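You operate a simulated robot arm through the tools that you are given. There is no shell and no other tool.

You are at the controls of a simulated robot arm. One attempt, no reset.

## Task
Close the bearing case: blue gasket, then the cover, then both catches.

Only the result counts: the job must be done as asked and must still hold three seconds after the hand-in. Knocking over, shifting, dropping, spilling or breaking anything else fails it. Lids that push on must go on centred and level and be pressed home; caps that screw on are set level and turned clockwise until they are tight.

## Robot
A 6-joint arm with a two-finger parallel gripper, fixed in place. Base frame: the origin is on the floor under the middle of its stand, x ahead of it, y to its left, z up; the work surface is at about z = 0.82. Units: m, degrees, N and s.
With the tool pointing down near the work surface it reaches from about 0.58 to 0.94 m from the base axis. Its first joint turns from -149.0 to 149.0 degrees. Payload 3.43 kg.
Tool frame: the origin (TCP) lies between the finger pads and is the grasp point; the fingertips stand 0.034 m ahead of it; z points along the fingers, y is the line along which they close. Largest opening 0.128 m; finger width 0.024, thickness 0.012; the body of the gripper, 0.048 by 0.13 m, starts 0.096 m behind the TCP.
Orientation is that of the tool frame in the base frame, as [roll, pitch, yaw] about the fixed x, y, z axes, in that order (R = Rz(yaw) Ry(pitch) Rx(roll)). With the fingers straight down and closing along the base's y, the tool's x points along the base's -x, its y along +y and its z along -z.

## Interface
- The arm moves only by the tool play_rows. Its argument "series" is a list of rows, each a list of 3 entries, a list of its own where there are three numbers: the shift along the tool's x, y, z in units of 250 mm (1.0 is 250 mm), then the turn, a rotation vector about the tool's x, y, z in units of 45 degrees (1.0 is 45 degrees), then the opening, from 0 (shut) to 1 (fully open). In form: [[[tx, ty, tz], [ax, ay, az], hand], ...]. A call has 1 to 20 rows; each row is the pose to reach, as a shift and turn from the pose commanded when the call began, along the tool's axes at that moment. A call with a number of a shift or a turn outside -1 to 1 is refused whole. Each row takes 0.2 s and may step no farther than 0.05 m and 8.6 degrees from the row before; otherwise, or with a gripper value out of range, the whole call is refused. A pose out of reach is approached as far as the arm can. The call stops where the force on the tool passes 40 N (or 10 N more than at its start, if that is more) or the arm is blocked; 0.2 s more then pass. Each finger travels about 0.108 m/s and halts on what it meets, pressing with about 33 N; the grip force reading is that of the motor and also rises with nothing between the fingers. The clock runs only during rows and for 0.2 s after the last one: add rows that repeat a pose to give the fingers time. It gives the time, the measured TCP pose, the force on the tool (base axes), the opening and the grip force at its end, in the units of the frame above (readings bear some noise), with the torque about the TCP (base axes, N m) and any sound that the robot's microphone picked up.
- Cameras (640 x 400 px; columns grow to the right, rows downward): "scene" is fixed at [0.0476, 0.4993, 1.413]; the picture's right is [0.45, -0.89, 0.00], its down [-0.50, -0.26, -0.83] and it looks along [0.74, 0.37, -0.56] (base axes); focal length 299 px, centre (320, 200). "wrist" rides on the gripper at [0.076, -0.011, -0.16] in the tool frame; the picture's right is [0.15, 0.99, 0.00], its down [-0.88, 0.13, -0.46] and it looks along [-0.45, 0.07, 0.89] (tool axes); focal length 234 px, centre (320, 200).
- snapshot(camera): a new picture of that camera. No time passes.
- raise_lower(by): slides the trunk up (or, below 0, down) by that many m; the arm rides with it, the base frame stays. It gives what a move gives, with no picture.
- point_at(camera, pixels): there is no depth. For up to 12 entries [column, row, z] of the newest picture of that camera ("zoom" is the newest enlarged one), the place [x, y] in the base frame at which the ray of that pixel passes the height z, good to about 0.003 m. No time passes.
- zoom(camera, box): a new picture of the part [left, top, right, bottom] of that camera's present view, enlarged. No time passes.
- hand_in(): hands the job in; it is judged then, once.

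Unless the task says otherwise, let go and move clear before handing in.

The tools are called after "Call:" as name(argument=value, ...) on one line, values as JSON. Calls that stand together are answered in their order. play_rows: Moves the arm, as the interface text tells. Its arguments: {"type":"object","properties":{"series":{"type":"array"}},"required":["series"]} The other tools are called the same way: raise_lower (by) moves the trunk up or down; snapshot (camera) takes a picture; point_at (camera, pixels) gives the place at which the rays of pixels pass given heights; zoom (camera, box) takes an enlarged picture of a part of a camera's view; hand_in () hands the job in.

At the start:

```text
time: 0.0
tcp_pos: [0.3087, 0.7618, 1.2122]
tool_rot: [180.0, 0.0, -179.8]
contact_force: [0.3, -0.2, 0.0]
torque: [-0.01, -0.01, 0.0]
finger_gap: 0.128
grasp_force: 0.0
trunk travel left (down, up): [-0.675, 0.035]
```

scene: 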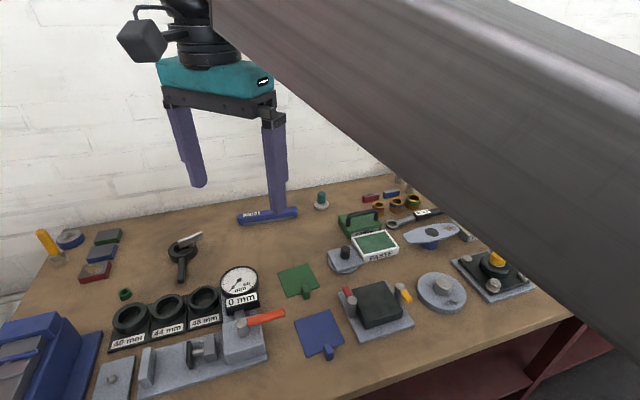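
wrist: 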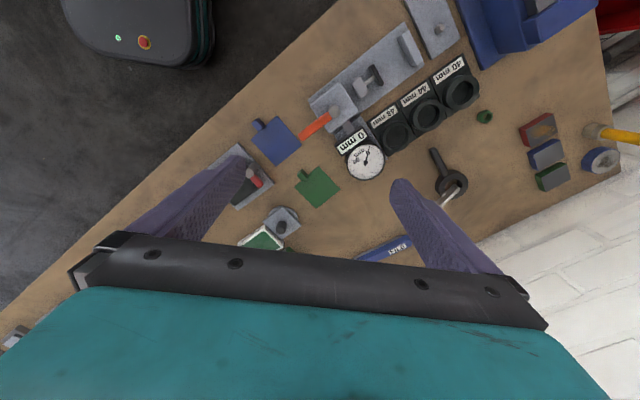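

The scene picture shows a blue gasket sheet around (320,335), a green one at (298,282), and what may be the bearing case at (377,308) with red/yellow catches. I will zoom in to identify the parts.

Call:
zoom(camera="scene", box=[260, 240, 480, 380])

Call:
zoom(camera="scene", box=[320, 180, 560, 330])

Call:
zoom(camera="wrist", box=[180, 80, 400, 260])

```text
2.86 times, centred on (370, 310) of scene
```

zoom: 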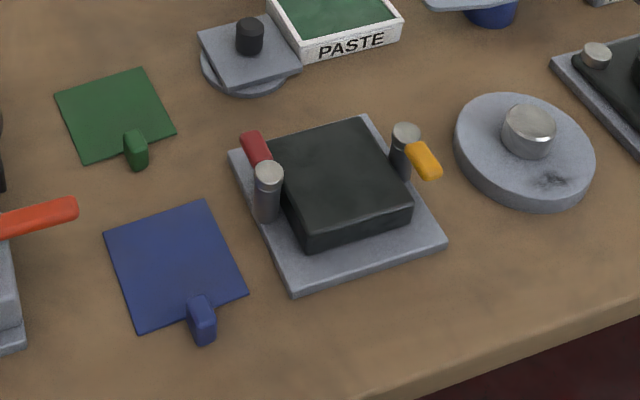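

```text
2.67 times, centred on (440, 255) of scene
```

zoom: 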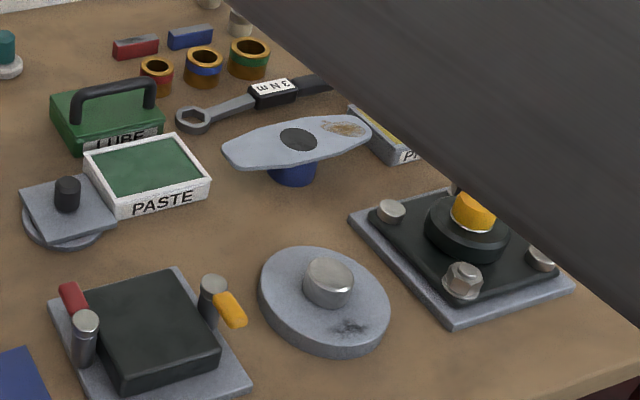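

```text
2.22 times, centred on (290, 170) of wrist
```

zoom: 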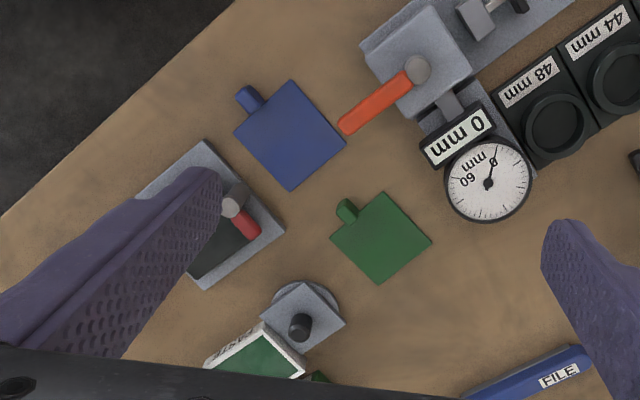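

The case appears to be the plate at (377,308) with two posts with red and yellow levers; the cover is likely the knobbed grey plate at (345,258). I'll get positions of the key features.

Call:
snapshot(camera="scene")

Call:
point_at(camera="scene", pixels=[[296, 322, 0.822], [331, 309, 0.822], [346, 341, 0.822], [309, 355, 0.822], [330, 352, 0.83], [345, 252, 0.85], [340, 292, 0.83], [385, 280, 0.83], [414, 325, 0.83], [362, 342, 0.83], [352, 298, 0.86], [400, 285, 0.86]])

Call:
zoom(camera="scene", box=[330, 270, 430, 350])

Call:
zoom(camera="scene", box=[310, 200, 420, 280])

```text
taken
```

scene: 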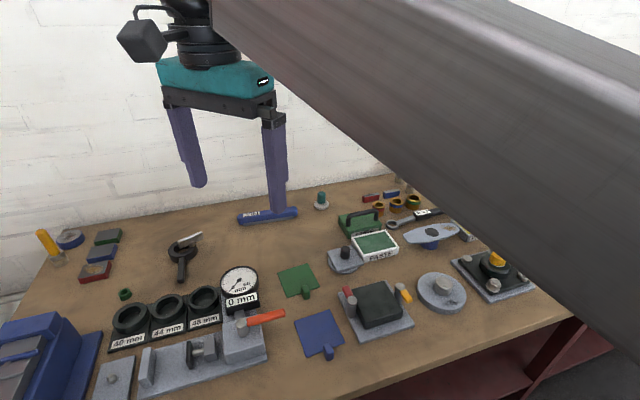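

```text
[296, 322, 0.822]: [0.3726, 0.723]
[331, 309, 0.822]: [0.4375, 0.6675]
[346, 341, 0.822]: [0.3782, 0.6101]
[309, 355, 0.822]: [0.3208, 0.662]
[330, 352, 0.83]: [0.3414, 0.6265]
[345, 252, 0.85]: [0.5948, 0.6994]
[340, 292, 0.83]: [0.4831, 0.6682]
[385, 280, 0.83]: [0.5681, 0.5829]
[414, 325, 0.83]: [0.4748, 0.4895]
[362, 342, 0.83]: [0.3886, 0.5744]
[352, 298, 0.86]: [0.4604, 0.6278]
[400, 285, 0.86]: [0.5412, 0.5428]
```

```text
5.00 times, centred on (380, 310) of scene
```

zoom: 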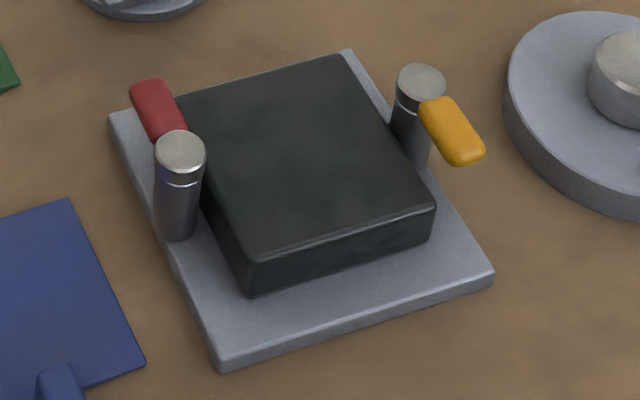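

```text
5.00 times, centred on (365, 240) of scene
```

zoom: 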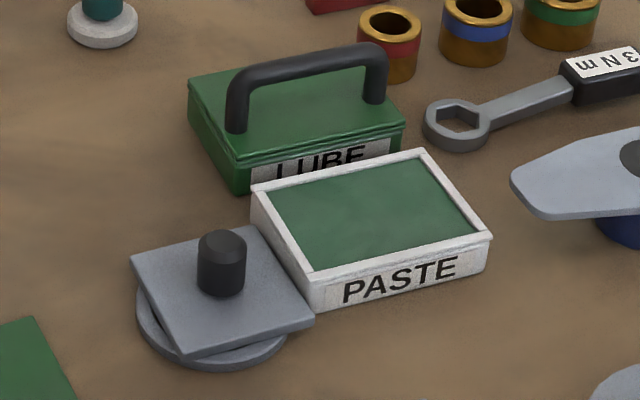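

The case is the dark block with red and yellow levers on posts, and the cover sits askew on a round stand near (345,258). I'll move the hand over the case area to look from close by with the wrist camera.

Call:
play_rows(series=[[[-0.061, -0.0945, 0.0615], [0, 0, 0], 1], [[-0.122, -0.189, 0.123], [0, 0, 0], 1], [[-0.183, -0.2835, 0.1845], [0, 0, 0], 1], [[-0.243, -0.378, 0.246], [0, 0, 0], 1], [[-0.304, -0.4725, 0.3075], [0, 0, 0], 1], [[-0.365, -0.567, 0.369], [0, 0, 0], 1], [[-0.365, -0.567, 0.369], [0, 0, 0], 1]])

Call:
snapshot(camera="wrist")

Call:
snapshot(camera="scene")

```text
time: 1.6
tcp_pos: [0.4009, 0.6205, 1.1209]
tool_rot: [-180.0, 0.0, -180.0]
contact_force: [-0.6, 0.5, 0.9]
torque: [0.01, 0.0, -0.01]
finger_gap: 0.1279
grasp_force: 0.1
trunk travel left (down, up): [-0.675, 0.035]
```

```text
taken
```

wrist: 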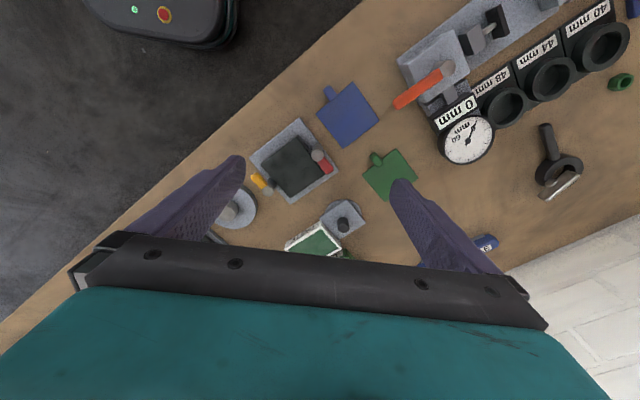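

```text
taken
```

scene: 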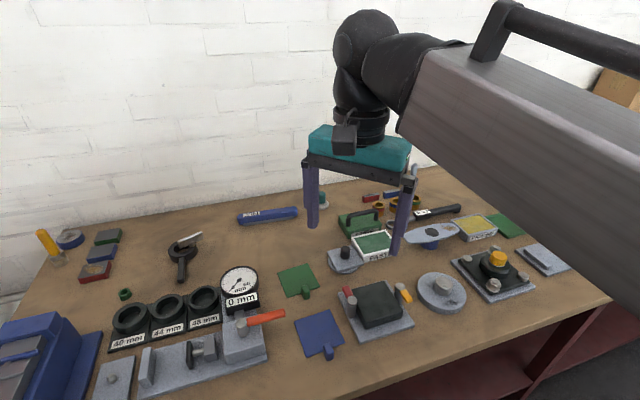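

The case now shows at wrist (294,163) with blue gasket at (347,113) and cover at (343,217). I'll zoom on these and on the far-right parts of the scene at (545,258).

Call:
zoom(camera="wrist", box=[230, 70, 430, 260])

Call:
zoom(camera="wrist", box=[240, 110, 350, 210])

Call:
zoom(camera="scene", box=[440, 190, 600, 310])

Call:
zoom(camera="wrist", box=[280, 190, 400, 270])

```text
2.11 times, centred on (330, 165) of wrist
```

zoom: 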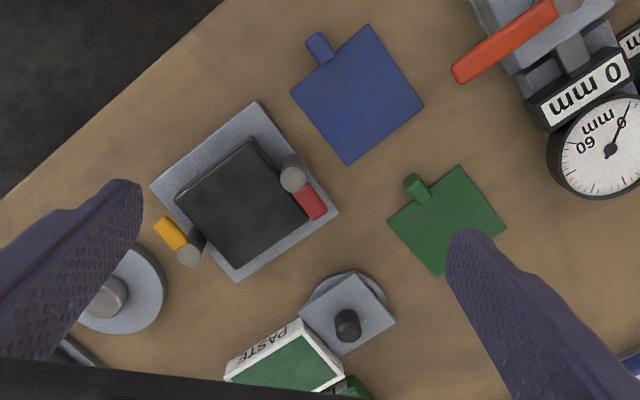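

```text
4.00 times, centred on (295, 160) of wrist
```

zoom: 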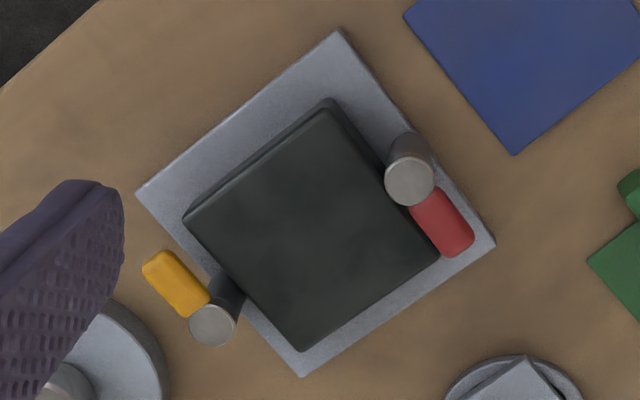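

```text
3.33 times, centred on (520, 250) of scene
```

zoom: 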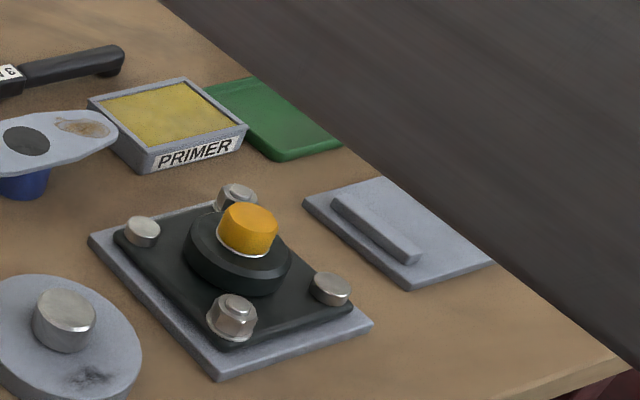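

```text
5.00 times, centred on (340, 230) of wrist
```

zoom: 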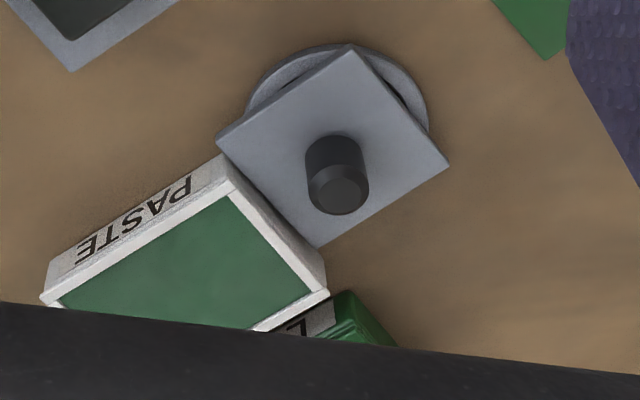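

The wrist zoom shows the block top corners and both levers; I need heights. I'll intersect rays from both cameras at several heights for the same corners.

Call:
point_at(camera="scene", pixels=[[366, 323, 0.85], [366, 323, 0.87], [403.4, 311, 0.85], [403.4, 311, 0.87], [351, 289.4, 0.85], [351, 289.4, 0.87], [384.6, 281.4, 0.85], [384.6, 281.4, 0.87], [355.8, 300, 0.87], [355.8, 300, 0.89], [404, 285.5, 0.87], [404, 285.5, 0.89]])

Call:
point_at(camera="wrist", pixels=[[296.75, 137, 0.85], [296.75, 137, 0.87], [261, 164, 0.85], [261, 164, 0.87], [325.25, 174.5, 0.85], [325.25, 174.5, 0.87], [290.5, 197.5, 0.85], [290.5, 197.5, 0.87], [317.25, 155.5, 0.87], [317.25, 155.5, 0.89], [268, 191.5, 0.87], [268, 191.5, 0.89]])

```text
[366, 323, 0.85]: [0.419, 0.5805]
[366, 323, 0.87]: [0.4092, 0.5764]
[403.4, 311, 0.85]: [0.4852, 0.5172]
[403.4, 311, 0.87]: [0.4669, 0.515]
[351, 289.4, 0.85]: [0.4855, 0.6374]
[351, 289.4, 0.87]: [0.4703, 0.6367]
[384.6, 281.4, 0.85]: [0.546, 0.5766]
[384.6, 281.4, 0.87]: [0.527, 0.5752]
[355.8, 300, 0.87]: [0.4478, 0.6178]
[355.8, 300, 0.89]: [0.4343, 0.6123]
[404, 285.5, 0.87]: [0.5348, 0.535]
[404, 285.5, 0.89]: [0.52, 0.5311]
```

```text
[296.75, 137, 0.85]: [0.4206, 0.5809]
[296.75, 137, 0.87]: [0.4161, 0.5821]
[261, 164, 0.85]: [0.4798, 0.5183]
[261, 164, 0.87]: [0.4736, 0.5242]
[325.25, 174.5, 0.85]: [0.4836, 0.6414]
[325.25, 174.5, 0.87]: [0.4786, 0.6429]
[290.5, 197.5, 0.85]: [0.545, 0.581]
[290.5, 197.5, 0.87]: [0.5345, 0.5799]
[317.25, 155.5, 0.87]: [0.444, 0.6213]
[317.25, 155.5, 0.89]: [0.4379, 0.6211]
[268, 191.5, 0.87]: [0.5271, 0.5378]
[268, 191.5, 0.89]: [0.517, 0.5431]
```

The block top is about z = 0.85, roughly 0.088 m square, at 45°. The knobbed plate seems smaller than that, so I'll measure the candidate covers, including the bar-handled plate at scene (545,260).

Call:
point_at(camera="scene", pixels=[[514.9, 250.9, 0.83], [537.4, 243.4, 0.83], [571.6, 268.6, 0.83], [547, 277, 0.83], [279, 272, 0.822], [309, 264, 0.822], [319, 286, 0.822], [290, 298, 0.822], [327, 252, 0.845], [353, 246, 0.845], [372, 264, 0.845], [347, 271, 0.845]])

Call:
zoom(camera="scene", box=[490, 210, 590, 290])

```text
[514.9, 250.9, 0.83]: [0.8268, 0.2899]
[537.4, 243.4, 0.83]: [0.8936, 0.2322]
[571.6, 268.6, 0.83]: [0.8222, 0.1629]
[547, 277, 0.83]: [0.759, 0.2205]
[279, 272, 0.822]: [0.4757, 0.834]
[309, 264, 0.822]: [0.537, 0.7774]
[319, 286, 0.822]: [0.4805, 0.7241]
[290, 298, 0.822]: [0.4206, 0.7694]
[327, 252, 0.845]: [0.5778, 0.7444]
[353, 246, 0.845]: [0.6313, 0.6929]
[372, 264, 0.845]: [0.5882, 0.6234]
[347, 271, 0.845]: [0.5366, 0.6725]
```

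```text
5.00 times, centred on (540, 250) of scene
```

zoom: 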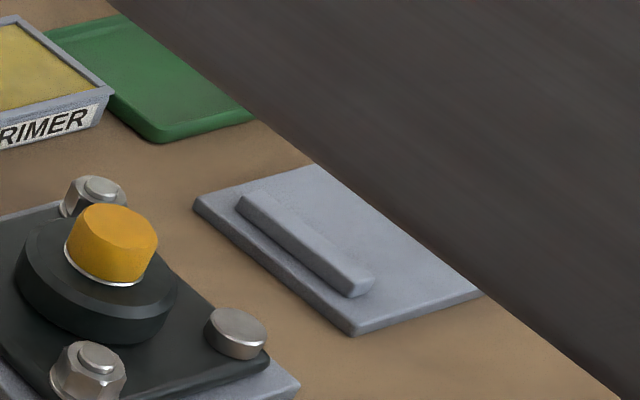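

Sizes are ambiguous (knobbed plate about 0.07–0.08, bar-handled plate about 0.087 x 0.098, block about 0.087). I'll go closer over the case to see the parts well.

Call:
play_rows(series=[[[-0.02, -0.03, 0.12], [0, 0, 0], 1], [[-0.04, -0.06, 0.24], [0, 0, 0], 1], [[-0.06, -0.09, 0.36], [0, 0, 0], 1], [[-0.08, -0.12, 0.48], [0, 0, 0], 1], [[-0.08, -0.12, 0.48], [0, 0, 0], 1]])

Call:
snapshot(camera="wrist")

Call:
zoom(camera="wrist", box=[220, 100, 380, 240])

Call:
zoom(camera="wrist", box=[300, 150, 430, 260])

```text
time: 2.8
tcp_pos: [0.4199, 0.588, 0.9985]
tool_rot: [179.9, 0.0, 180.0]
contact_force: [0.3, 0.1, 0.1]
torque: [-0.01, 0.04, -0.01]
finger_gap: 0.128
grasp_force: 0.1
trunk travel left (down, up): [-0.675, 0.035]
```

```text
taken
```

wrist: 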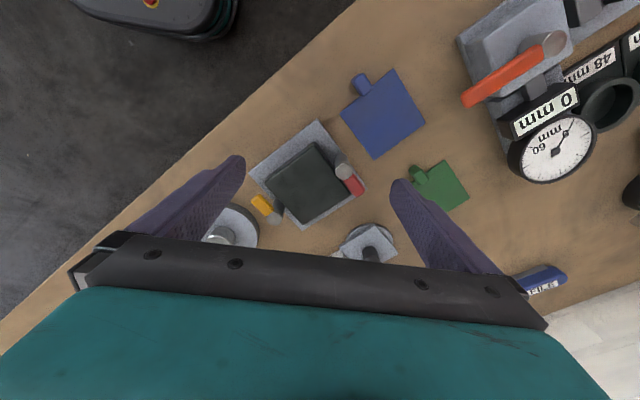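

```text
2.86 times, centred on (300, 170) of wrist
```

zoom: 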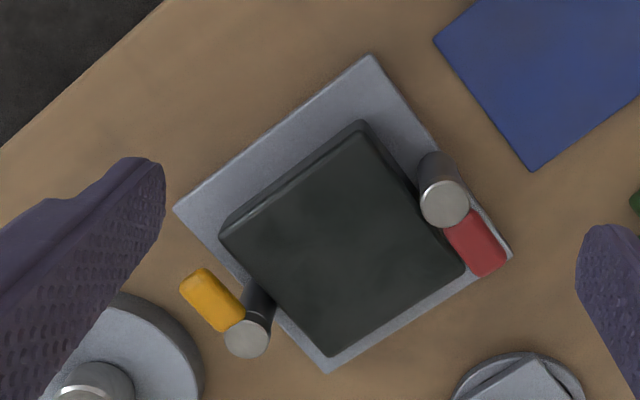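

```text
3.64 times, centred on (365, 205) of wrist
```

zoom: 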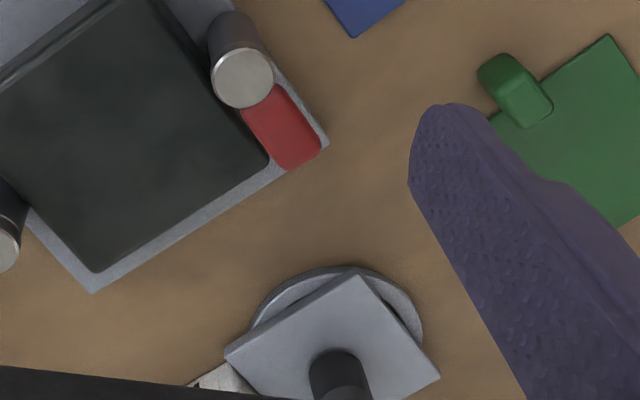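

The block top looks plain, levers sit above it. Now I'll go over the knobbed plate (wrist 370,245) for a better look.

Call:
play_rows(series=[[[-0.08, 0.1, -0.02], [0, 0, 0], 1], [[-0.16, 0.2, -0.04], [0, 0, 0], 1], [[-0.24, 0.3, -0.06], [0, 0, 0], 1], [[-0.32, 0.4, -0.08], [0, 0, 0], 1], [[-0.32, 0.4, -0.08], [0, 0, 0], 1]])

Call:
snapshot(camera="wrist")

Call:
zoom(camera="wrist", box=[250, 130, 400, 240])

Call:
zoom(camera="scene", box=[320, 230, 390, 280])

```text
time: 4.0
tcp_pos: [0.5004, 0.689, 1.0177]
tool_rot: [-180.0, -0.1, -179.9]
contact_force: [0.0, 0.2, 0.6]
torque: [0.02, 0.01, 0.01]
finger_gap: 0.1282
grasp_force: 0.1
trunk travel left (down, up): [-0.675, 0.035]
```

```text
taken
```

wrist: 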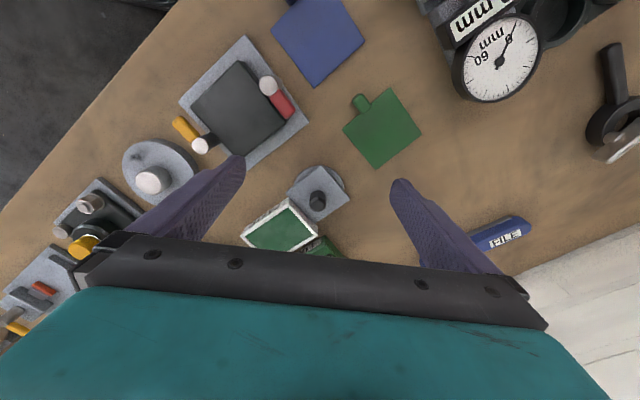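

```text
3.64 times, centred on (325, 185) of wrist
```

zoom: 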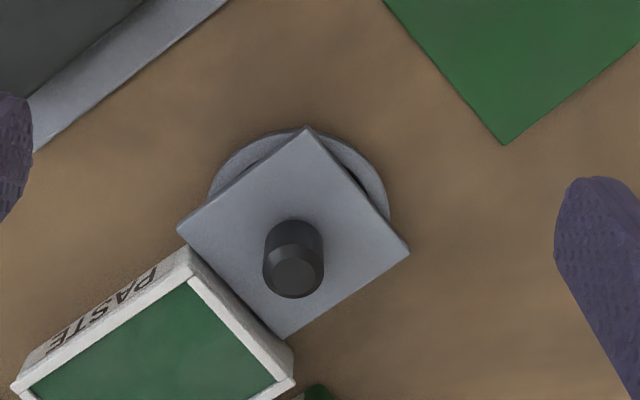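

```text
8.00 times, centred on (355, 255) of scene
```

zoom: 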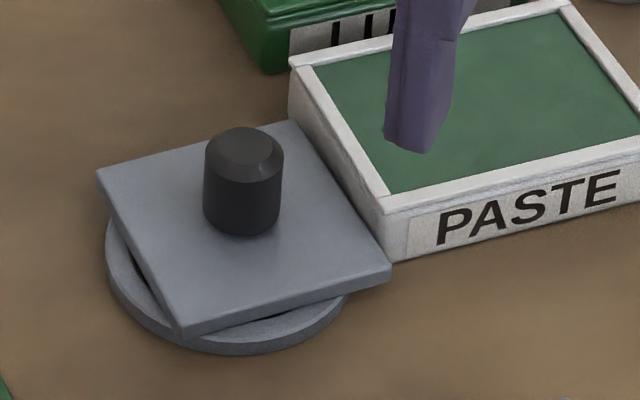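

At wrist (40,290) there is another assembly with red and yellow bits. I'll zoom there before deciding which is the bearing case.

Call:
zoom(camera="wrist", box=[0, 160, 160, 350])

Call:
point_at(camera="wrist", pixels=[[42, 288, 0.85], [15, 328, 0.85], [85, 245, 0.86], [317, 203, 0.87], [317, 203, 0.89]])

Call:
snapshot(camera="scene")

```text
2.11 times, centred on (80, 255) of wrist
```

zoom: 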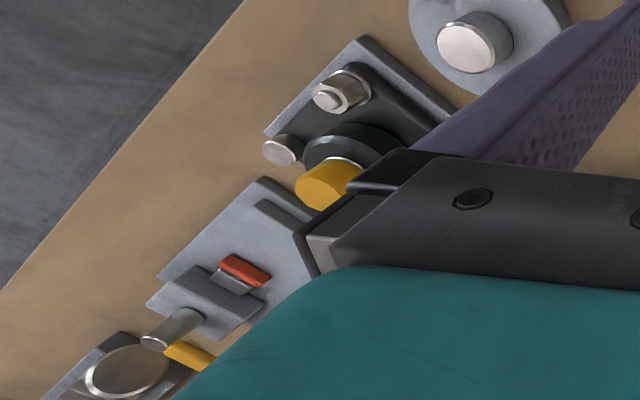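

```text
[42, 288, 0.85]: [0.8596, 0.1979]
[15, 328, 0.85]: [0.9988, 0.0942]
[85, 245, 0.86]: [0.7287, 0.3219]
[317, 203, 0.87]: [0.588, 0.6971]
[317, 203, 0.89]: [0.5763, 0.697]
```

```text
taken
```

scene: 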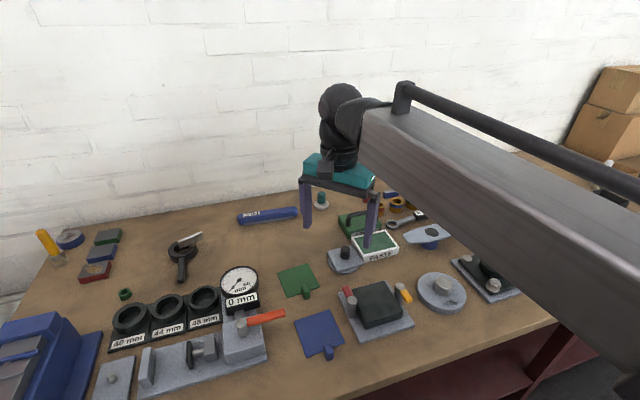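

That other thing is a clamp fixture, so the cover is the knobbed square plate. I'll triangulate its corners and knob from both cameras.

Call:
point_at(camera="wrist", pixels=[[321.2, 165.2, 0.84], [321.2, 165.2, 0.86], [349.2, 199.3, 0.84], [349.2, 199.3, 0.86], [314, 222.9, 0.84], [314, 222.9, 0.86], [286, 193.2, 0.84], [286, 193.2, 0.86], [317.5, 205.5, 0.87], [317.5, 205.5, 0.88]])

Call:
point_at(camera="scene", pixels=[[337.75, 271.6, 0.84], [337.75, 271.6, 0.86], [327.1, 251.5, 0.84], [327.1, 251.5, 0.86], [351, 245, 0.84], [351, 245, 0.86], [363.75, 263.5, 0.84], [363.75, 263.5, 0.86], [345.6, 249.0, 0.87], [345.6, 249.0, 0.88]])

```text
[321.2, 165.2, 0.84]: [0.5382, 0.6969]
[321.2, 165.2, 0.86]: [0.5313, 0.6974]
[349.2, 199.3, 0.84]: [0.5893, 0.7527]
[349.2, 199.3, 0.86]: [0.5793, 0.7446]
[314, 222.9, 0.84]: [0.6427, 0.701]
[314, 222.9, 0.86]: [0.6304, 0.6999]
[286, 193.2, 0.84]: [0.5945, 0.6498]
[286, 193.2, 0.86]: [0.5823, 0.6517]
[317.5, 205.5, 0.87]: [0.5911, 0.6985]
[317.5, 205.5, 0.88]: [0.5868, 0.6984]
```

```text
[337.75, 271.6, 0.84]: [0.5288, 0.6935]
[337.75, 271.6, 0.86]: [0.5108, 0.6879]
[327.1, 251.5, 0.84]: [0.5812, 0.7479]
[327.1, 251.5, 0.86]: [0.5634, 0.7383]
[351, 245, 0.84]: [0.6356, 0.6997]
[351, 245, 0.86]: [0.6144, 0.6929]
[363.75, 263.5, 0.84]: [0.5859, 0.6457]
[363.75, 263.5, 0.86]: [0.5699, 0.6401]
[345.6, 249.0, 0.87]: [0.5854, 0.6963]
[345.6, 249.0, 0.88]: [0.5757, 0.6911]
```

Both rays agree on a cover about 0.076 m square centred near (0.595, 0.70) with its top near z = 0.835. Next I'll go over the blue gasket to study its tab.

Call:
play_rows(series=[[[0.123, -0.023, 0.068], [0, 0, 0], 1], [[0.246, -0.046, 0.136], [0, 0, 0], 1], [[0.369, -0.069, 0.204], [0, 0, 0], 1], [[0.492, -0.092, 0.272], [0, 0, 0], 1], [[0.492, -0.092, 0.272], [0, 0, 0], 1]])

Call:
snapshot(camera="wrist")

Call:
zoom(camera="wrist", box=[240, 80, 400, 220])

Call:
zoom(camera="scene", box=[285, 300, 355, 365])

```text
time: 5.2
tcp_pos: [0.3794, 0.667, 0.9495]
tool_rot: [180.0, 0.1, -179.9]
contact_force: [0.2, -0.1, -0.5]
torque: [-0.01, 0.0, 0.01]
finger_gap: 0.1281
grasp_force: 0.0
trunk travel left (down, up): [-0.675, 0.035]
```

```text
taken
```

wrist: 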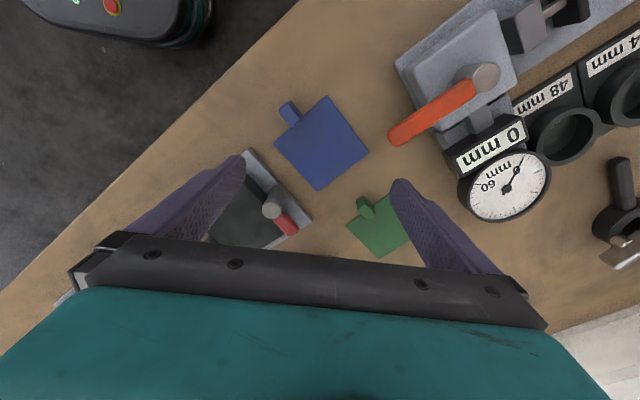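

```text
2.86 times, centred on (320, 150) of wrist
```

zoom: 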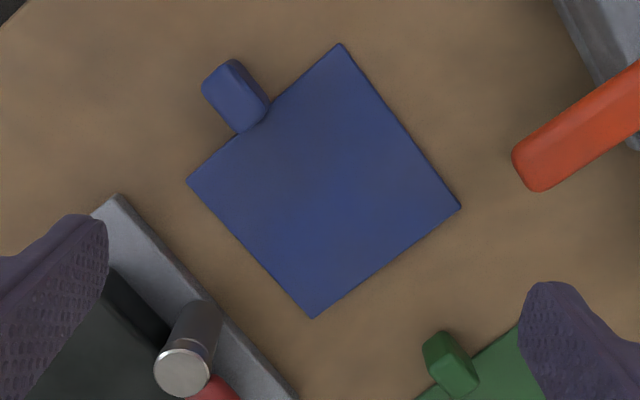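

```text
6.15 times, centred on (320, 332) of scene
```

zoom: 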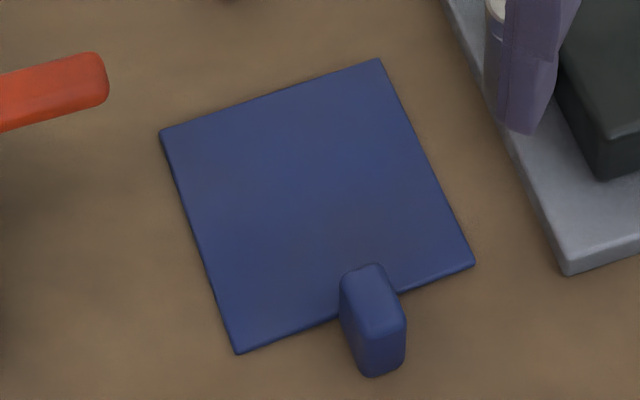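

The gasket's tab shows clearly at wrist (289,112), a small upright block at the middle of the edge facing −x−y. I'll measure gasket corners and tab precisely, twice, to see the noise.

Call:
point_at(camera="wrist", pixels=[[327.3, 95.1, 0.823], [273.5, 143.4, 0.823], [317.6, 208.7, 0.823], [369.3, 152.1, 0.823], [327.3, 95.1, 0.823], [273.5, 143.4, 0.823], [317.6, 208.7, 0.823], [369.3, 152.1, 0.823], [285.5, 111, 0.834], [296.5, 125, 0.834], [302.5, 116, 0.834], [291.5, 103, 0.834]])

Call:
zoom(camera="wrist", box=[260, 80, 340, 140])

```text
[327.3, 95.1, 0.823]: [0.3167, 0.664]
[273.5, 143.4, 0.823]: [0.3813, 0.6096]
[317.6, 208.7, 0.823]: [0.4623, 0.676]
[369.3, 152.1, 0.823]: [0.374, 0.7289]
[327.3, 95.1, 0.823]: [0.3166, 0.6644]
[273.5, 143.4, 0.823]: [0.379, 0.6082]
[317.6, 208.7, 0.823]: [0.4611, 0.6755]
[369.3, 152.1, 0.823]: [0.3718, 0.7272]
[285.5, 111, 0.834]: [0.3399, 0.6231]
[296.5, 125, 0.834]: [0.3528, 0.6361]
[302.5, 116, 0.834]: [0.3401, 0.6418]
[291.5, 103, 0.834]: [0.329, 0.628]
```

```text
6.67 times, centred on (300, 110) of wrist
```

zoom: 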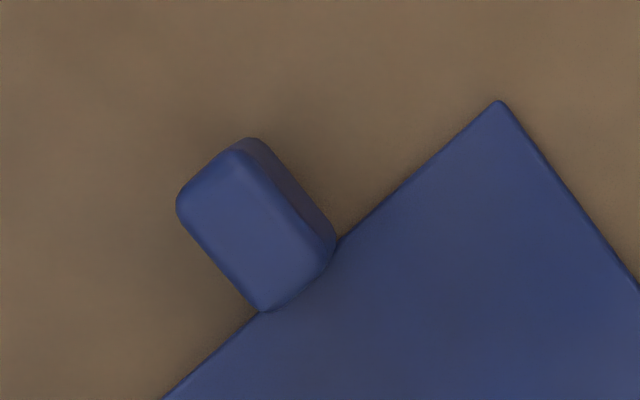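

The gasket is about 0.085 m square at roughly 49°, centred at (0.3765, 0.6685). Now I'll go close over the case to measure its centre, angle and the levers.

Call:
play_rows(series=[[[-0.104, -0.088, 0], [0, 0, 0], 1], [[-0.208, -0.176, 0], [0, 0, 0], 1], [[-0.312, -0.264, 0], [0, 0, 0], 1], [[-0.416, -0.352, 0], [0, 0, 0], 1], [[-0.416, -0.352, 0], [0, 0, 0], 1]])

Call:
snapshot(camera="wrist")

Call:
zoom(camera="wrist", box=[240, 80, 400, 220])

```text
time: 6.4
tcp_pos: [0.4828, 0.5772, 0.9527]
tool_rot: [180.0, 0.0, -179.9]
contact_force: [-0.7, 0.4, -0.3]
torque: [0.02, -0.02, 0.01]
finger_gap: 0.1281
grasp_force: 0.0
trunk travel left (down, up): [-0.675, 0.035]
```

```text
taken
```

wrist: 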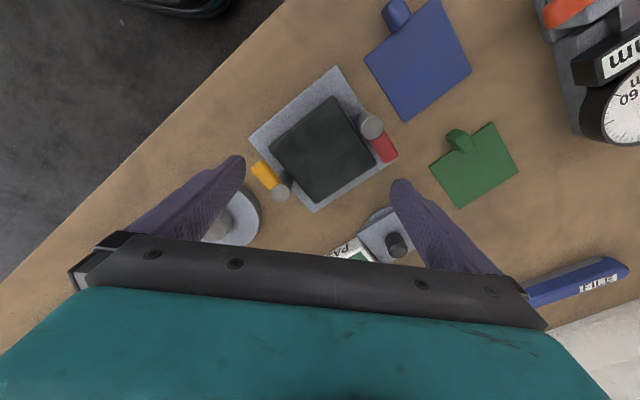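

```text
2.86 times, centred on (320, 150) of wrist
```

zoom: 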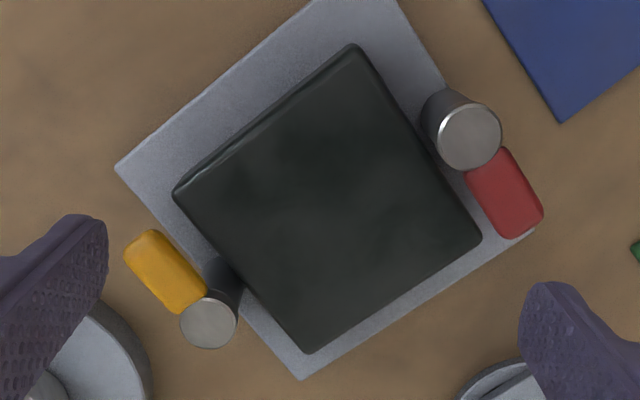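

The case shows at wrist (322,150); I need precise edges of the block's top, so I'll zoom in tighter on it.

Call:
zoom(camera="wrist", box=[260, 85, 340, 145])

Call:
zoom(camera="wrist", box=[320, 90, 410, 170])

Call:
zoom(camera="wrist", box=[245, 140, 335, 215])

```text
6.67 times, centred on (300, 115) of wrist
```

zoom: 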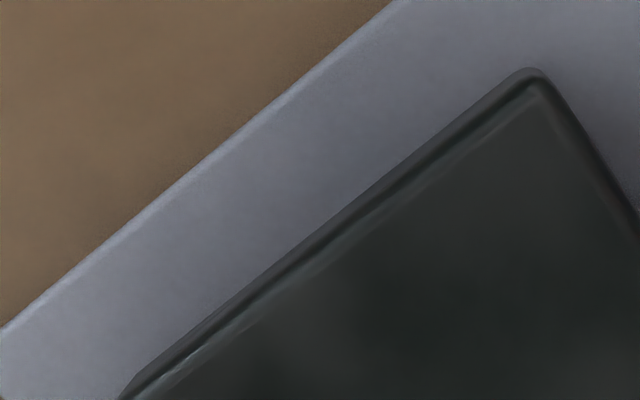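

```text
5.00 times, centred on (365, 130) of wrist
```

zoom: 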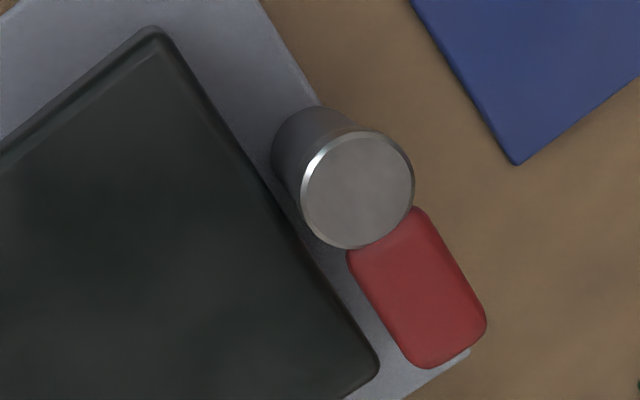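

```text
5.33 times, centred on (290, 178) of wrist
```

zoom: 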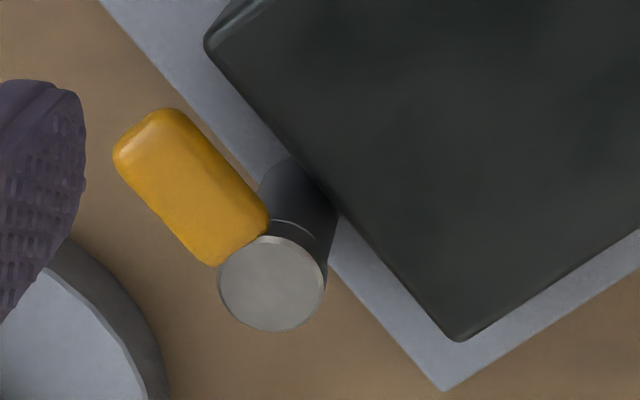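

The block's top-face corners are at wrist (332.3,97.3), (269.5,149.2), (316.3,204.6), (376.8,164.2). I'll take three readings of each at z = 0.852.

Call:
point_at(camera="wrist", pixels=[[332.3, 97.3, 0.852], [269.5, 149.2, 0.852], [316.3, 204.6, 0.852], [376.8, 164.2, 0.852], [332.3, 97.3, 0.852], [269.5, 149.2, 0.852], [316.3, 204.6, 0.852], [376.8, 164.2, 0.852], [332.3, 97.3, 0.852], [269.5, 149.2, 0.852], [316.3, 204.6, 0.852], [376.8, 164.2, 0.852]])

Call:
zoom(camera="scene", box=[335, 270, 425, 345])

```text
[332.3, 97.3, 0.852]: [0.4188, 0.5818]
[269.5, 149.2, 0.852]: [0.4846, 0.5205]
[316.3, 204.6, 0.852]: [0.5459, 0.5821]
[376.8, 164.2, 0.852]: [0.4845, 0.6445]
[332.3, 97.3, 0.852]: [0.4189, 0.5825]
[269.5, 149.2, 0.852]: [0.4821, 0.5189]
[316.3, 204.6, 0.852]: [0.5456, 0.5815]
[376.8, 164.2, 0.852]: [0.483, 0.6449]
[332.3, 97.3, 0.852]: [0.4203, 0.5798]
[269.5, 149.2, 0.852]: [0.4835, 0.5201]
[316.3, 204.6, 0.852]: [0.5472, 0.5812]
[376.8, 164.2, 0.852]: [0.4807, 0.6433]
```

```text
5.33 times, centred on (380, 308) of scene
```

zoom: 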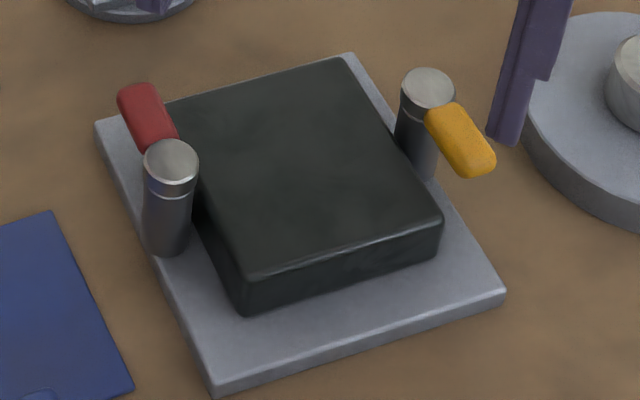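

The block is 0.089 m square, centred at about (0.483, 0.582) and aligned at 45°, and the gasket needs about −4° of turn. I'll now swing the hand to yaw 225° above the gasket tab near (0.34, 0.629), with a narrower opening.

Call:
play_rows(series=[[[0.0955, 0.0345, 0], [0, 0, -0.1667], 0.9], [[0.191, 0.069, 0], [0, 0, -0.3333], 0.8], [[0.2865, 0.1035, 0], [0, 0, -0.5], 0.7], [[0.382, 0.138, 0], [0, 0, -0.6667], 0.6], [[0.4775, 0.1725, 0], [0, 0, -0.8333], 0.5], [[0.573, 0.207, 0], [0, 0, -1.0], 0.4], [[0.573, 0.207, 0], [0, 0, -1.0], 0.4]])

Call:
snapshot(camera="wrist")

Call:
zoom(camera="wrist", box=[240, 120, 400, 260])

Call:
snapshot(camera="scene")

```text
time: 8.0
tcp_pos: [0.3357, 0.63, 0.9525]
tool_rot: [179.9, 0.0, -134.9]
contact_force: [0.4, 0.2, 0.0]
torque: [0.02, -0.01, 0.0]
finger_gap: 0.0511
grasp_force: 0.0
trunk travel left (down, up): [-0.675, 0.035]
```

```text
taken
```

wrist: 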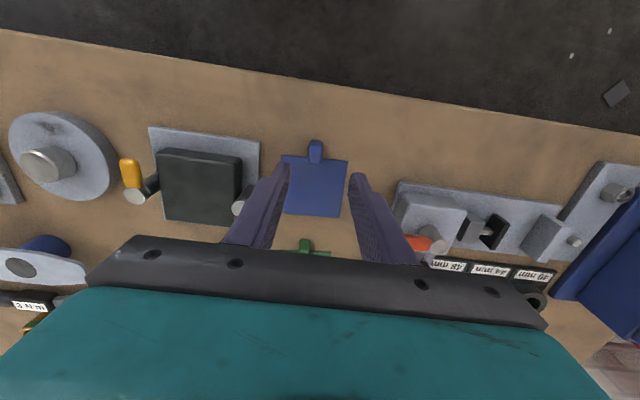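

```text
2.86 times, centred on (320, 190) of wrist
```

zoom: 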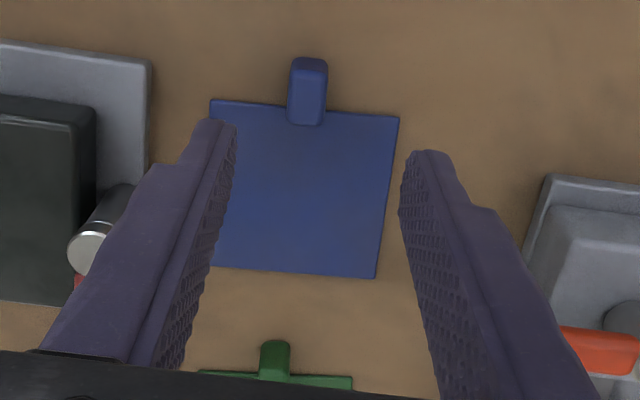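

```text
taken
```

scene: 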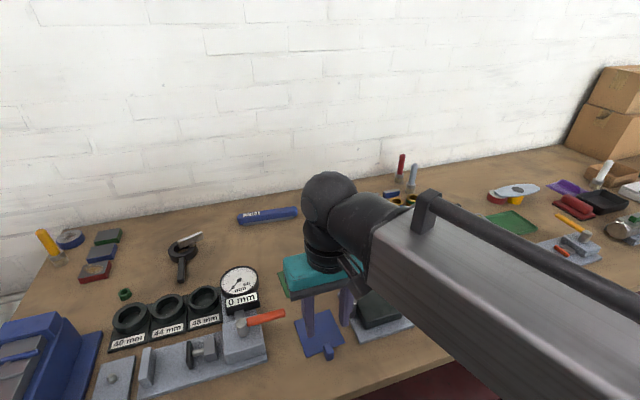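

The hand is at (0.336, 0.630, 0.9525) with yaw −134.9° and the gasket with tab sits upright in view at wrist (315,180). I'll re-measure corners and tab from this view.

Call:
zoom(camera="wrist", box=[270, 130, 360, 225])

Call:
point_at(camera="wrist", pixels=[[281.5, 155, 0.823], [347.3, 161, 0.823], [339.3, 217.3, 0.823], [281.5, 155, 0.823], [347.3, 161, 0.823], [339.3, 217.3, 0.823], [281.5, 155, 0.823], [347.3, 161, 0.823], [339.3, 217.3, 0.823], [310.4, 140.7, 0.837], [322.6, 141, 0.837], [315, 163, 0.837]])

```text
4.21 times, centred on (315, 178) of wrist
```

zoom: 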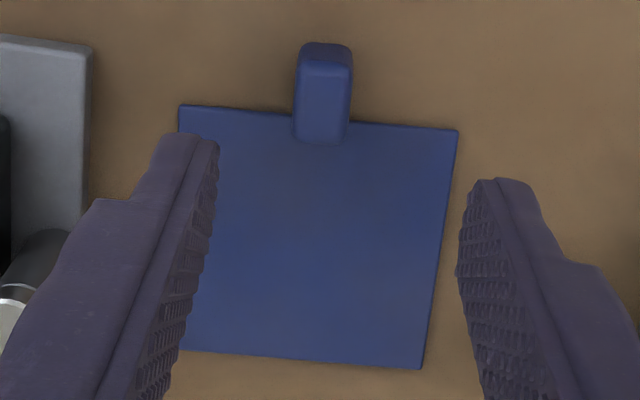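

```text
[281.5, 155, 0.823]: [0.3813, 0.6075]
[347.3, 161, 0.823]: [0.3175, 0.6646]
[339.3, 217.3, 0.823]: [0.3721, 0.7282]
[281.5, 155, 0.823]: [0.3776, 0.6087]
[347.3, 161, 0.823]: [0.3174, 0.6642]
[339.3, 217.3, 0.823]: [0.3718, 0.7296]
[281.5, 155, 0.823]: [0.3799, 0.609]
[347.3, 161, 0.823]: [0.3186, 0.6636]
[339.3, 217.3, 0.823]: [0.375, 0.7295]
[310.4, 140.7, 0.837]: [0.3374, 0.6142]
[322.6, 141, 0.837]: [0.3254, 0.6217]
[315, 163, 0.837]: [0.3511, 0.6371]
```

The gasket angle is 48.9° and its tab centre about (0.3415, 0.628). I'll turn the last −3.9° and lower to fingertips just above the table either side of the tab.

Call:
play_rows(series=[[[-0.006, -0.02, 0.0], [0, 0, -0.087], 0.4], [[-0.006, -0.02, 0.1], [0, 0, -0.087], 0.4], [[-0.006, -0.02, 0.2], [0, 0, -0.087], 0.4], [[-0.006, -0.02, 0.28], [0, 0, -0.087], 0.4], [[-0.006, -0.02, 0.33], [0, 0, -0.087], 0.4], [[-0.006, -0.02, 0.36], [0, 0, -0.087], 0.4], [[-0.006, -0.02, 0.36], [0, 0, -0.087], 0.4]])

Call:
snapshot(camera="wrist")

Call:
zoom(camera="wrist", box=[240, 110, 400, 230])

Call:
zoom(camera="scene", box=[280, 290, 370, 370])

```text
time: 9.6
tcp_pos: [0.3448, 0.6283, 0.8626]
tool_rot: [180.0, 0.1, -131.0]
contact_force: [-0.6, 0.1, 0.5]
torque: [0.02, 0.03, -0.02]
finger_gap: 0.0511
grasp_force: 0.1
trunk travel left (down, up): [-0.675, 0.035]
```

```text
taken
```

wrist: 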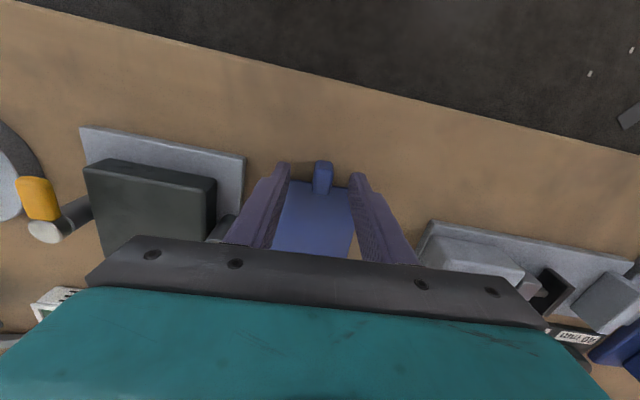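

```text
3.33 times, centred on (320, 170) of wrist
```

zoom: 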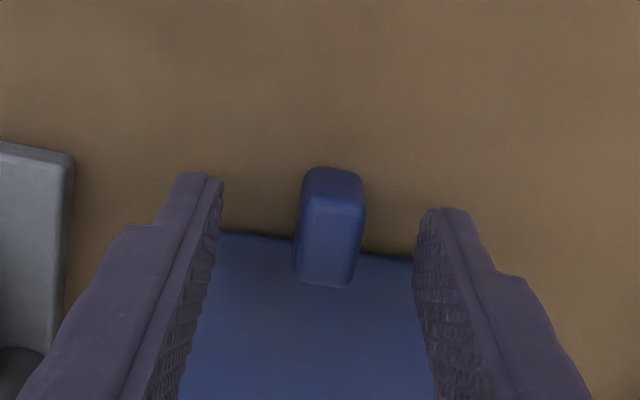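

```text
5.00 times, centred on (325, 330) of scene
```

zoom: 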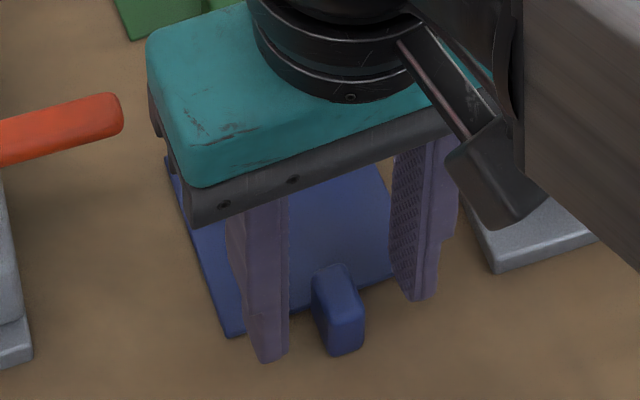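

Fingers straddle the tab at zoom (330,230), well centred. I'll shift 4 mm outward along the tab and close.

Call:
play_rows(series=[[[0.016, 0, 0.004], [0, 0, 0], 0.4], [[0.016, 0, 0.008], [0, 0, 0], 0.3], [[0.016, 0, 0.008], [0, 0, 0], 0.15], [[0.016, 0, 0.008], [0, 0, 0], 0.0], [[0.016, 0, 0.008], [0, 0, 0], 0.0], [[0.016, 0, 0.008], [0, 0, 0], 0.0]])

Call:
zoom(camera="wrist", box=[240, 110, 400, 230])

Call:
zoom(camera="scene", box=[280, 290, 370, 370])

```text
time: 11.0
tcp_pos: [0.3399, 0.6259, 0.8609]
tool_rot: [-180.0, -0.1, -131.0]
contact_force: [1.0, 0.2, 0.3]
torque: [0.01, 0.02, 0.01]
finger_gap: 0.0147
grasp_force: 32.4
trunk travel left (down, up): [-0.675, 0.035]
```

```text
3.33 times, centred on (320, 170) of wrist
```

zoom: 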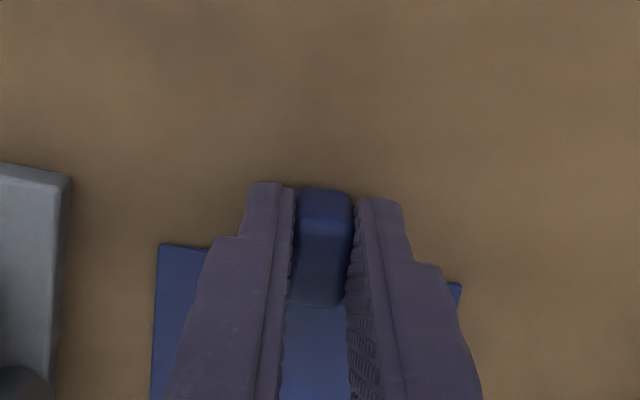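

```text
5.00 times, centred on (325, 330) of scene
```

zoom: 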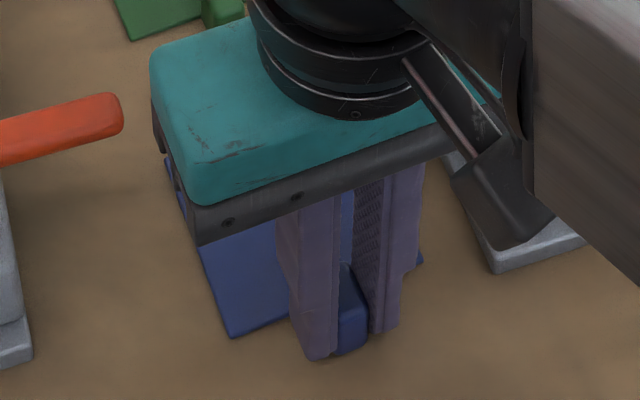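

The tab is held (gap 14.7 mm, 32 N). I'll lift straight up by about 0.10 m and check the gasket stays level.

Call:
play_rows(series=[[[0, 0, -0.02], [0, 0, 0], 0], [[0, 0, -0.08], [0, 0, 0], 0], [[0, 0, -0.18], [0, 0, 0], 0], [[0, 0, -0.28], [0, 0, 0], 0], [[0, 0, -0.38], [0, 0, 0], 0], [[0, 0, -0.42], [0, 0, 0], 0], [[0, 0, -0.42], [0, 0, 0], 0]])

Call:
snapshot(camera="wrist")

Call:
snapshot(camera="scene")

Call:
zoom(camera="scene", box=[270, 240, 400, 350])

```text
time: 12.6
tcp_pos: [0.3405, 0.6244, 0.9632]
tool_rot: [180.0, 0.0, -131.0]
contact_force: [-0.1, -0.2, -0.2]
torque: [-0.02, -0.01, 0.0]
finger_gap: 0.0147
grasp_force: 32.9
trunk travel left (down, up): [-0.675, 0.035]
```

```text
taken
```

wrist: 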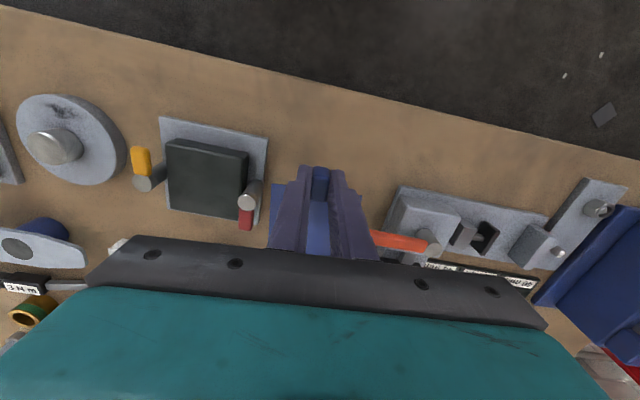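

```text
taken
```

scene: 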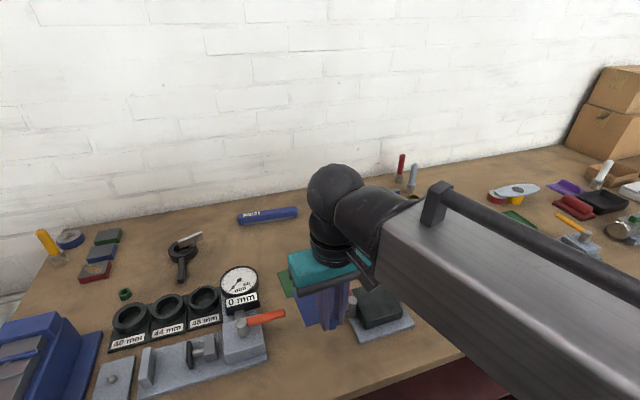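

```text
3.64 times, centred on (335, 295) of scene
```

zoom: 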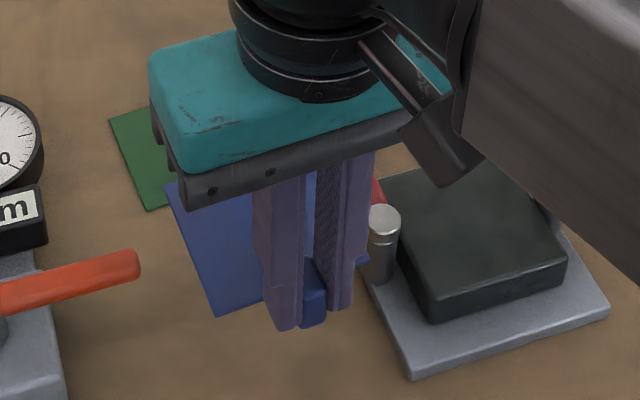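

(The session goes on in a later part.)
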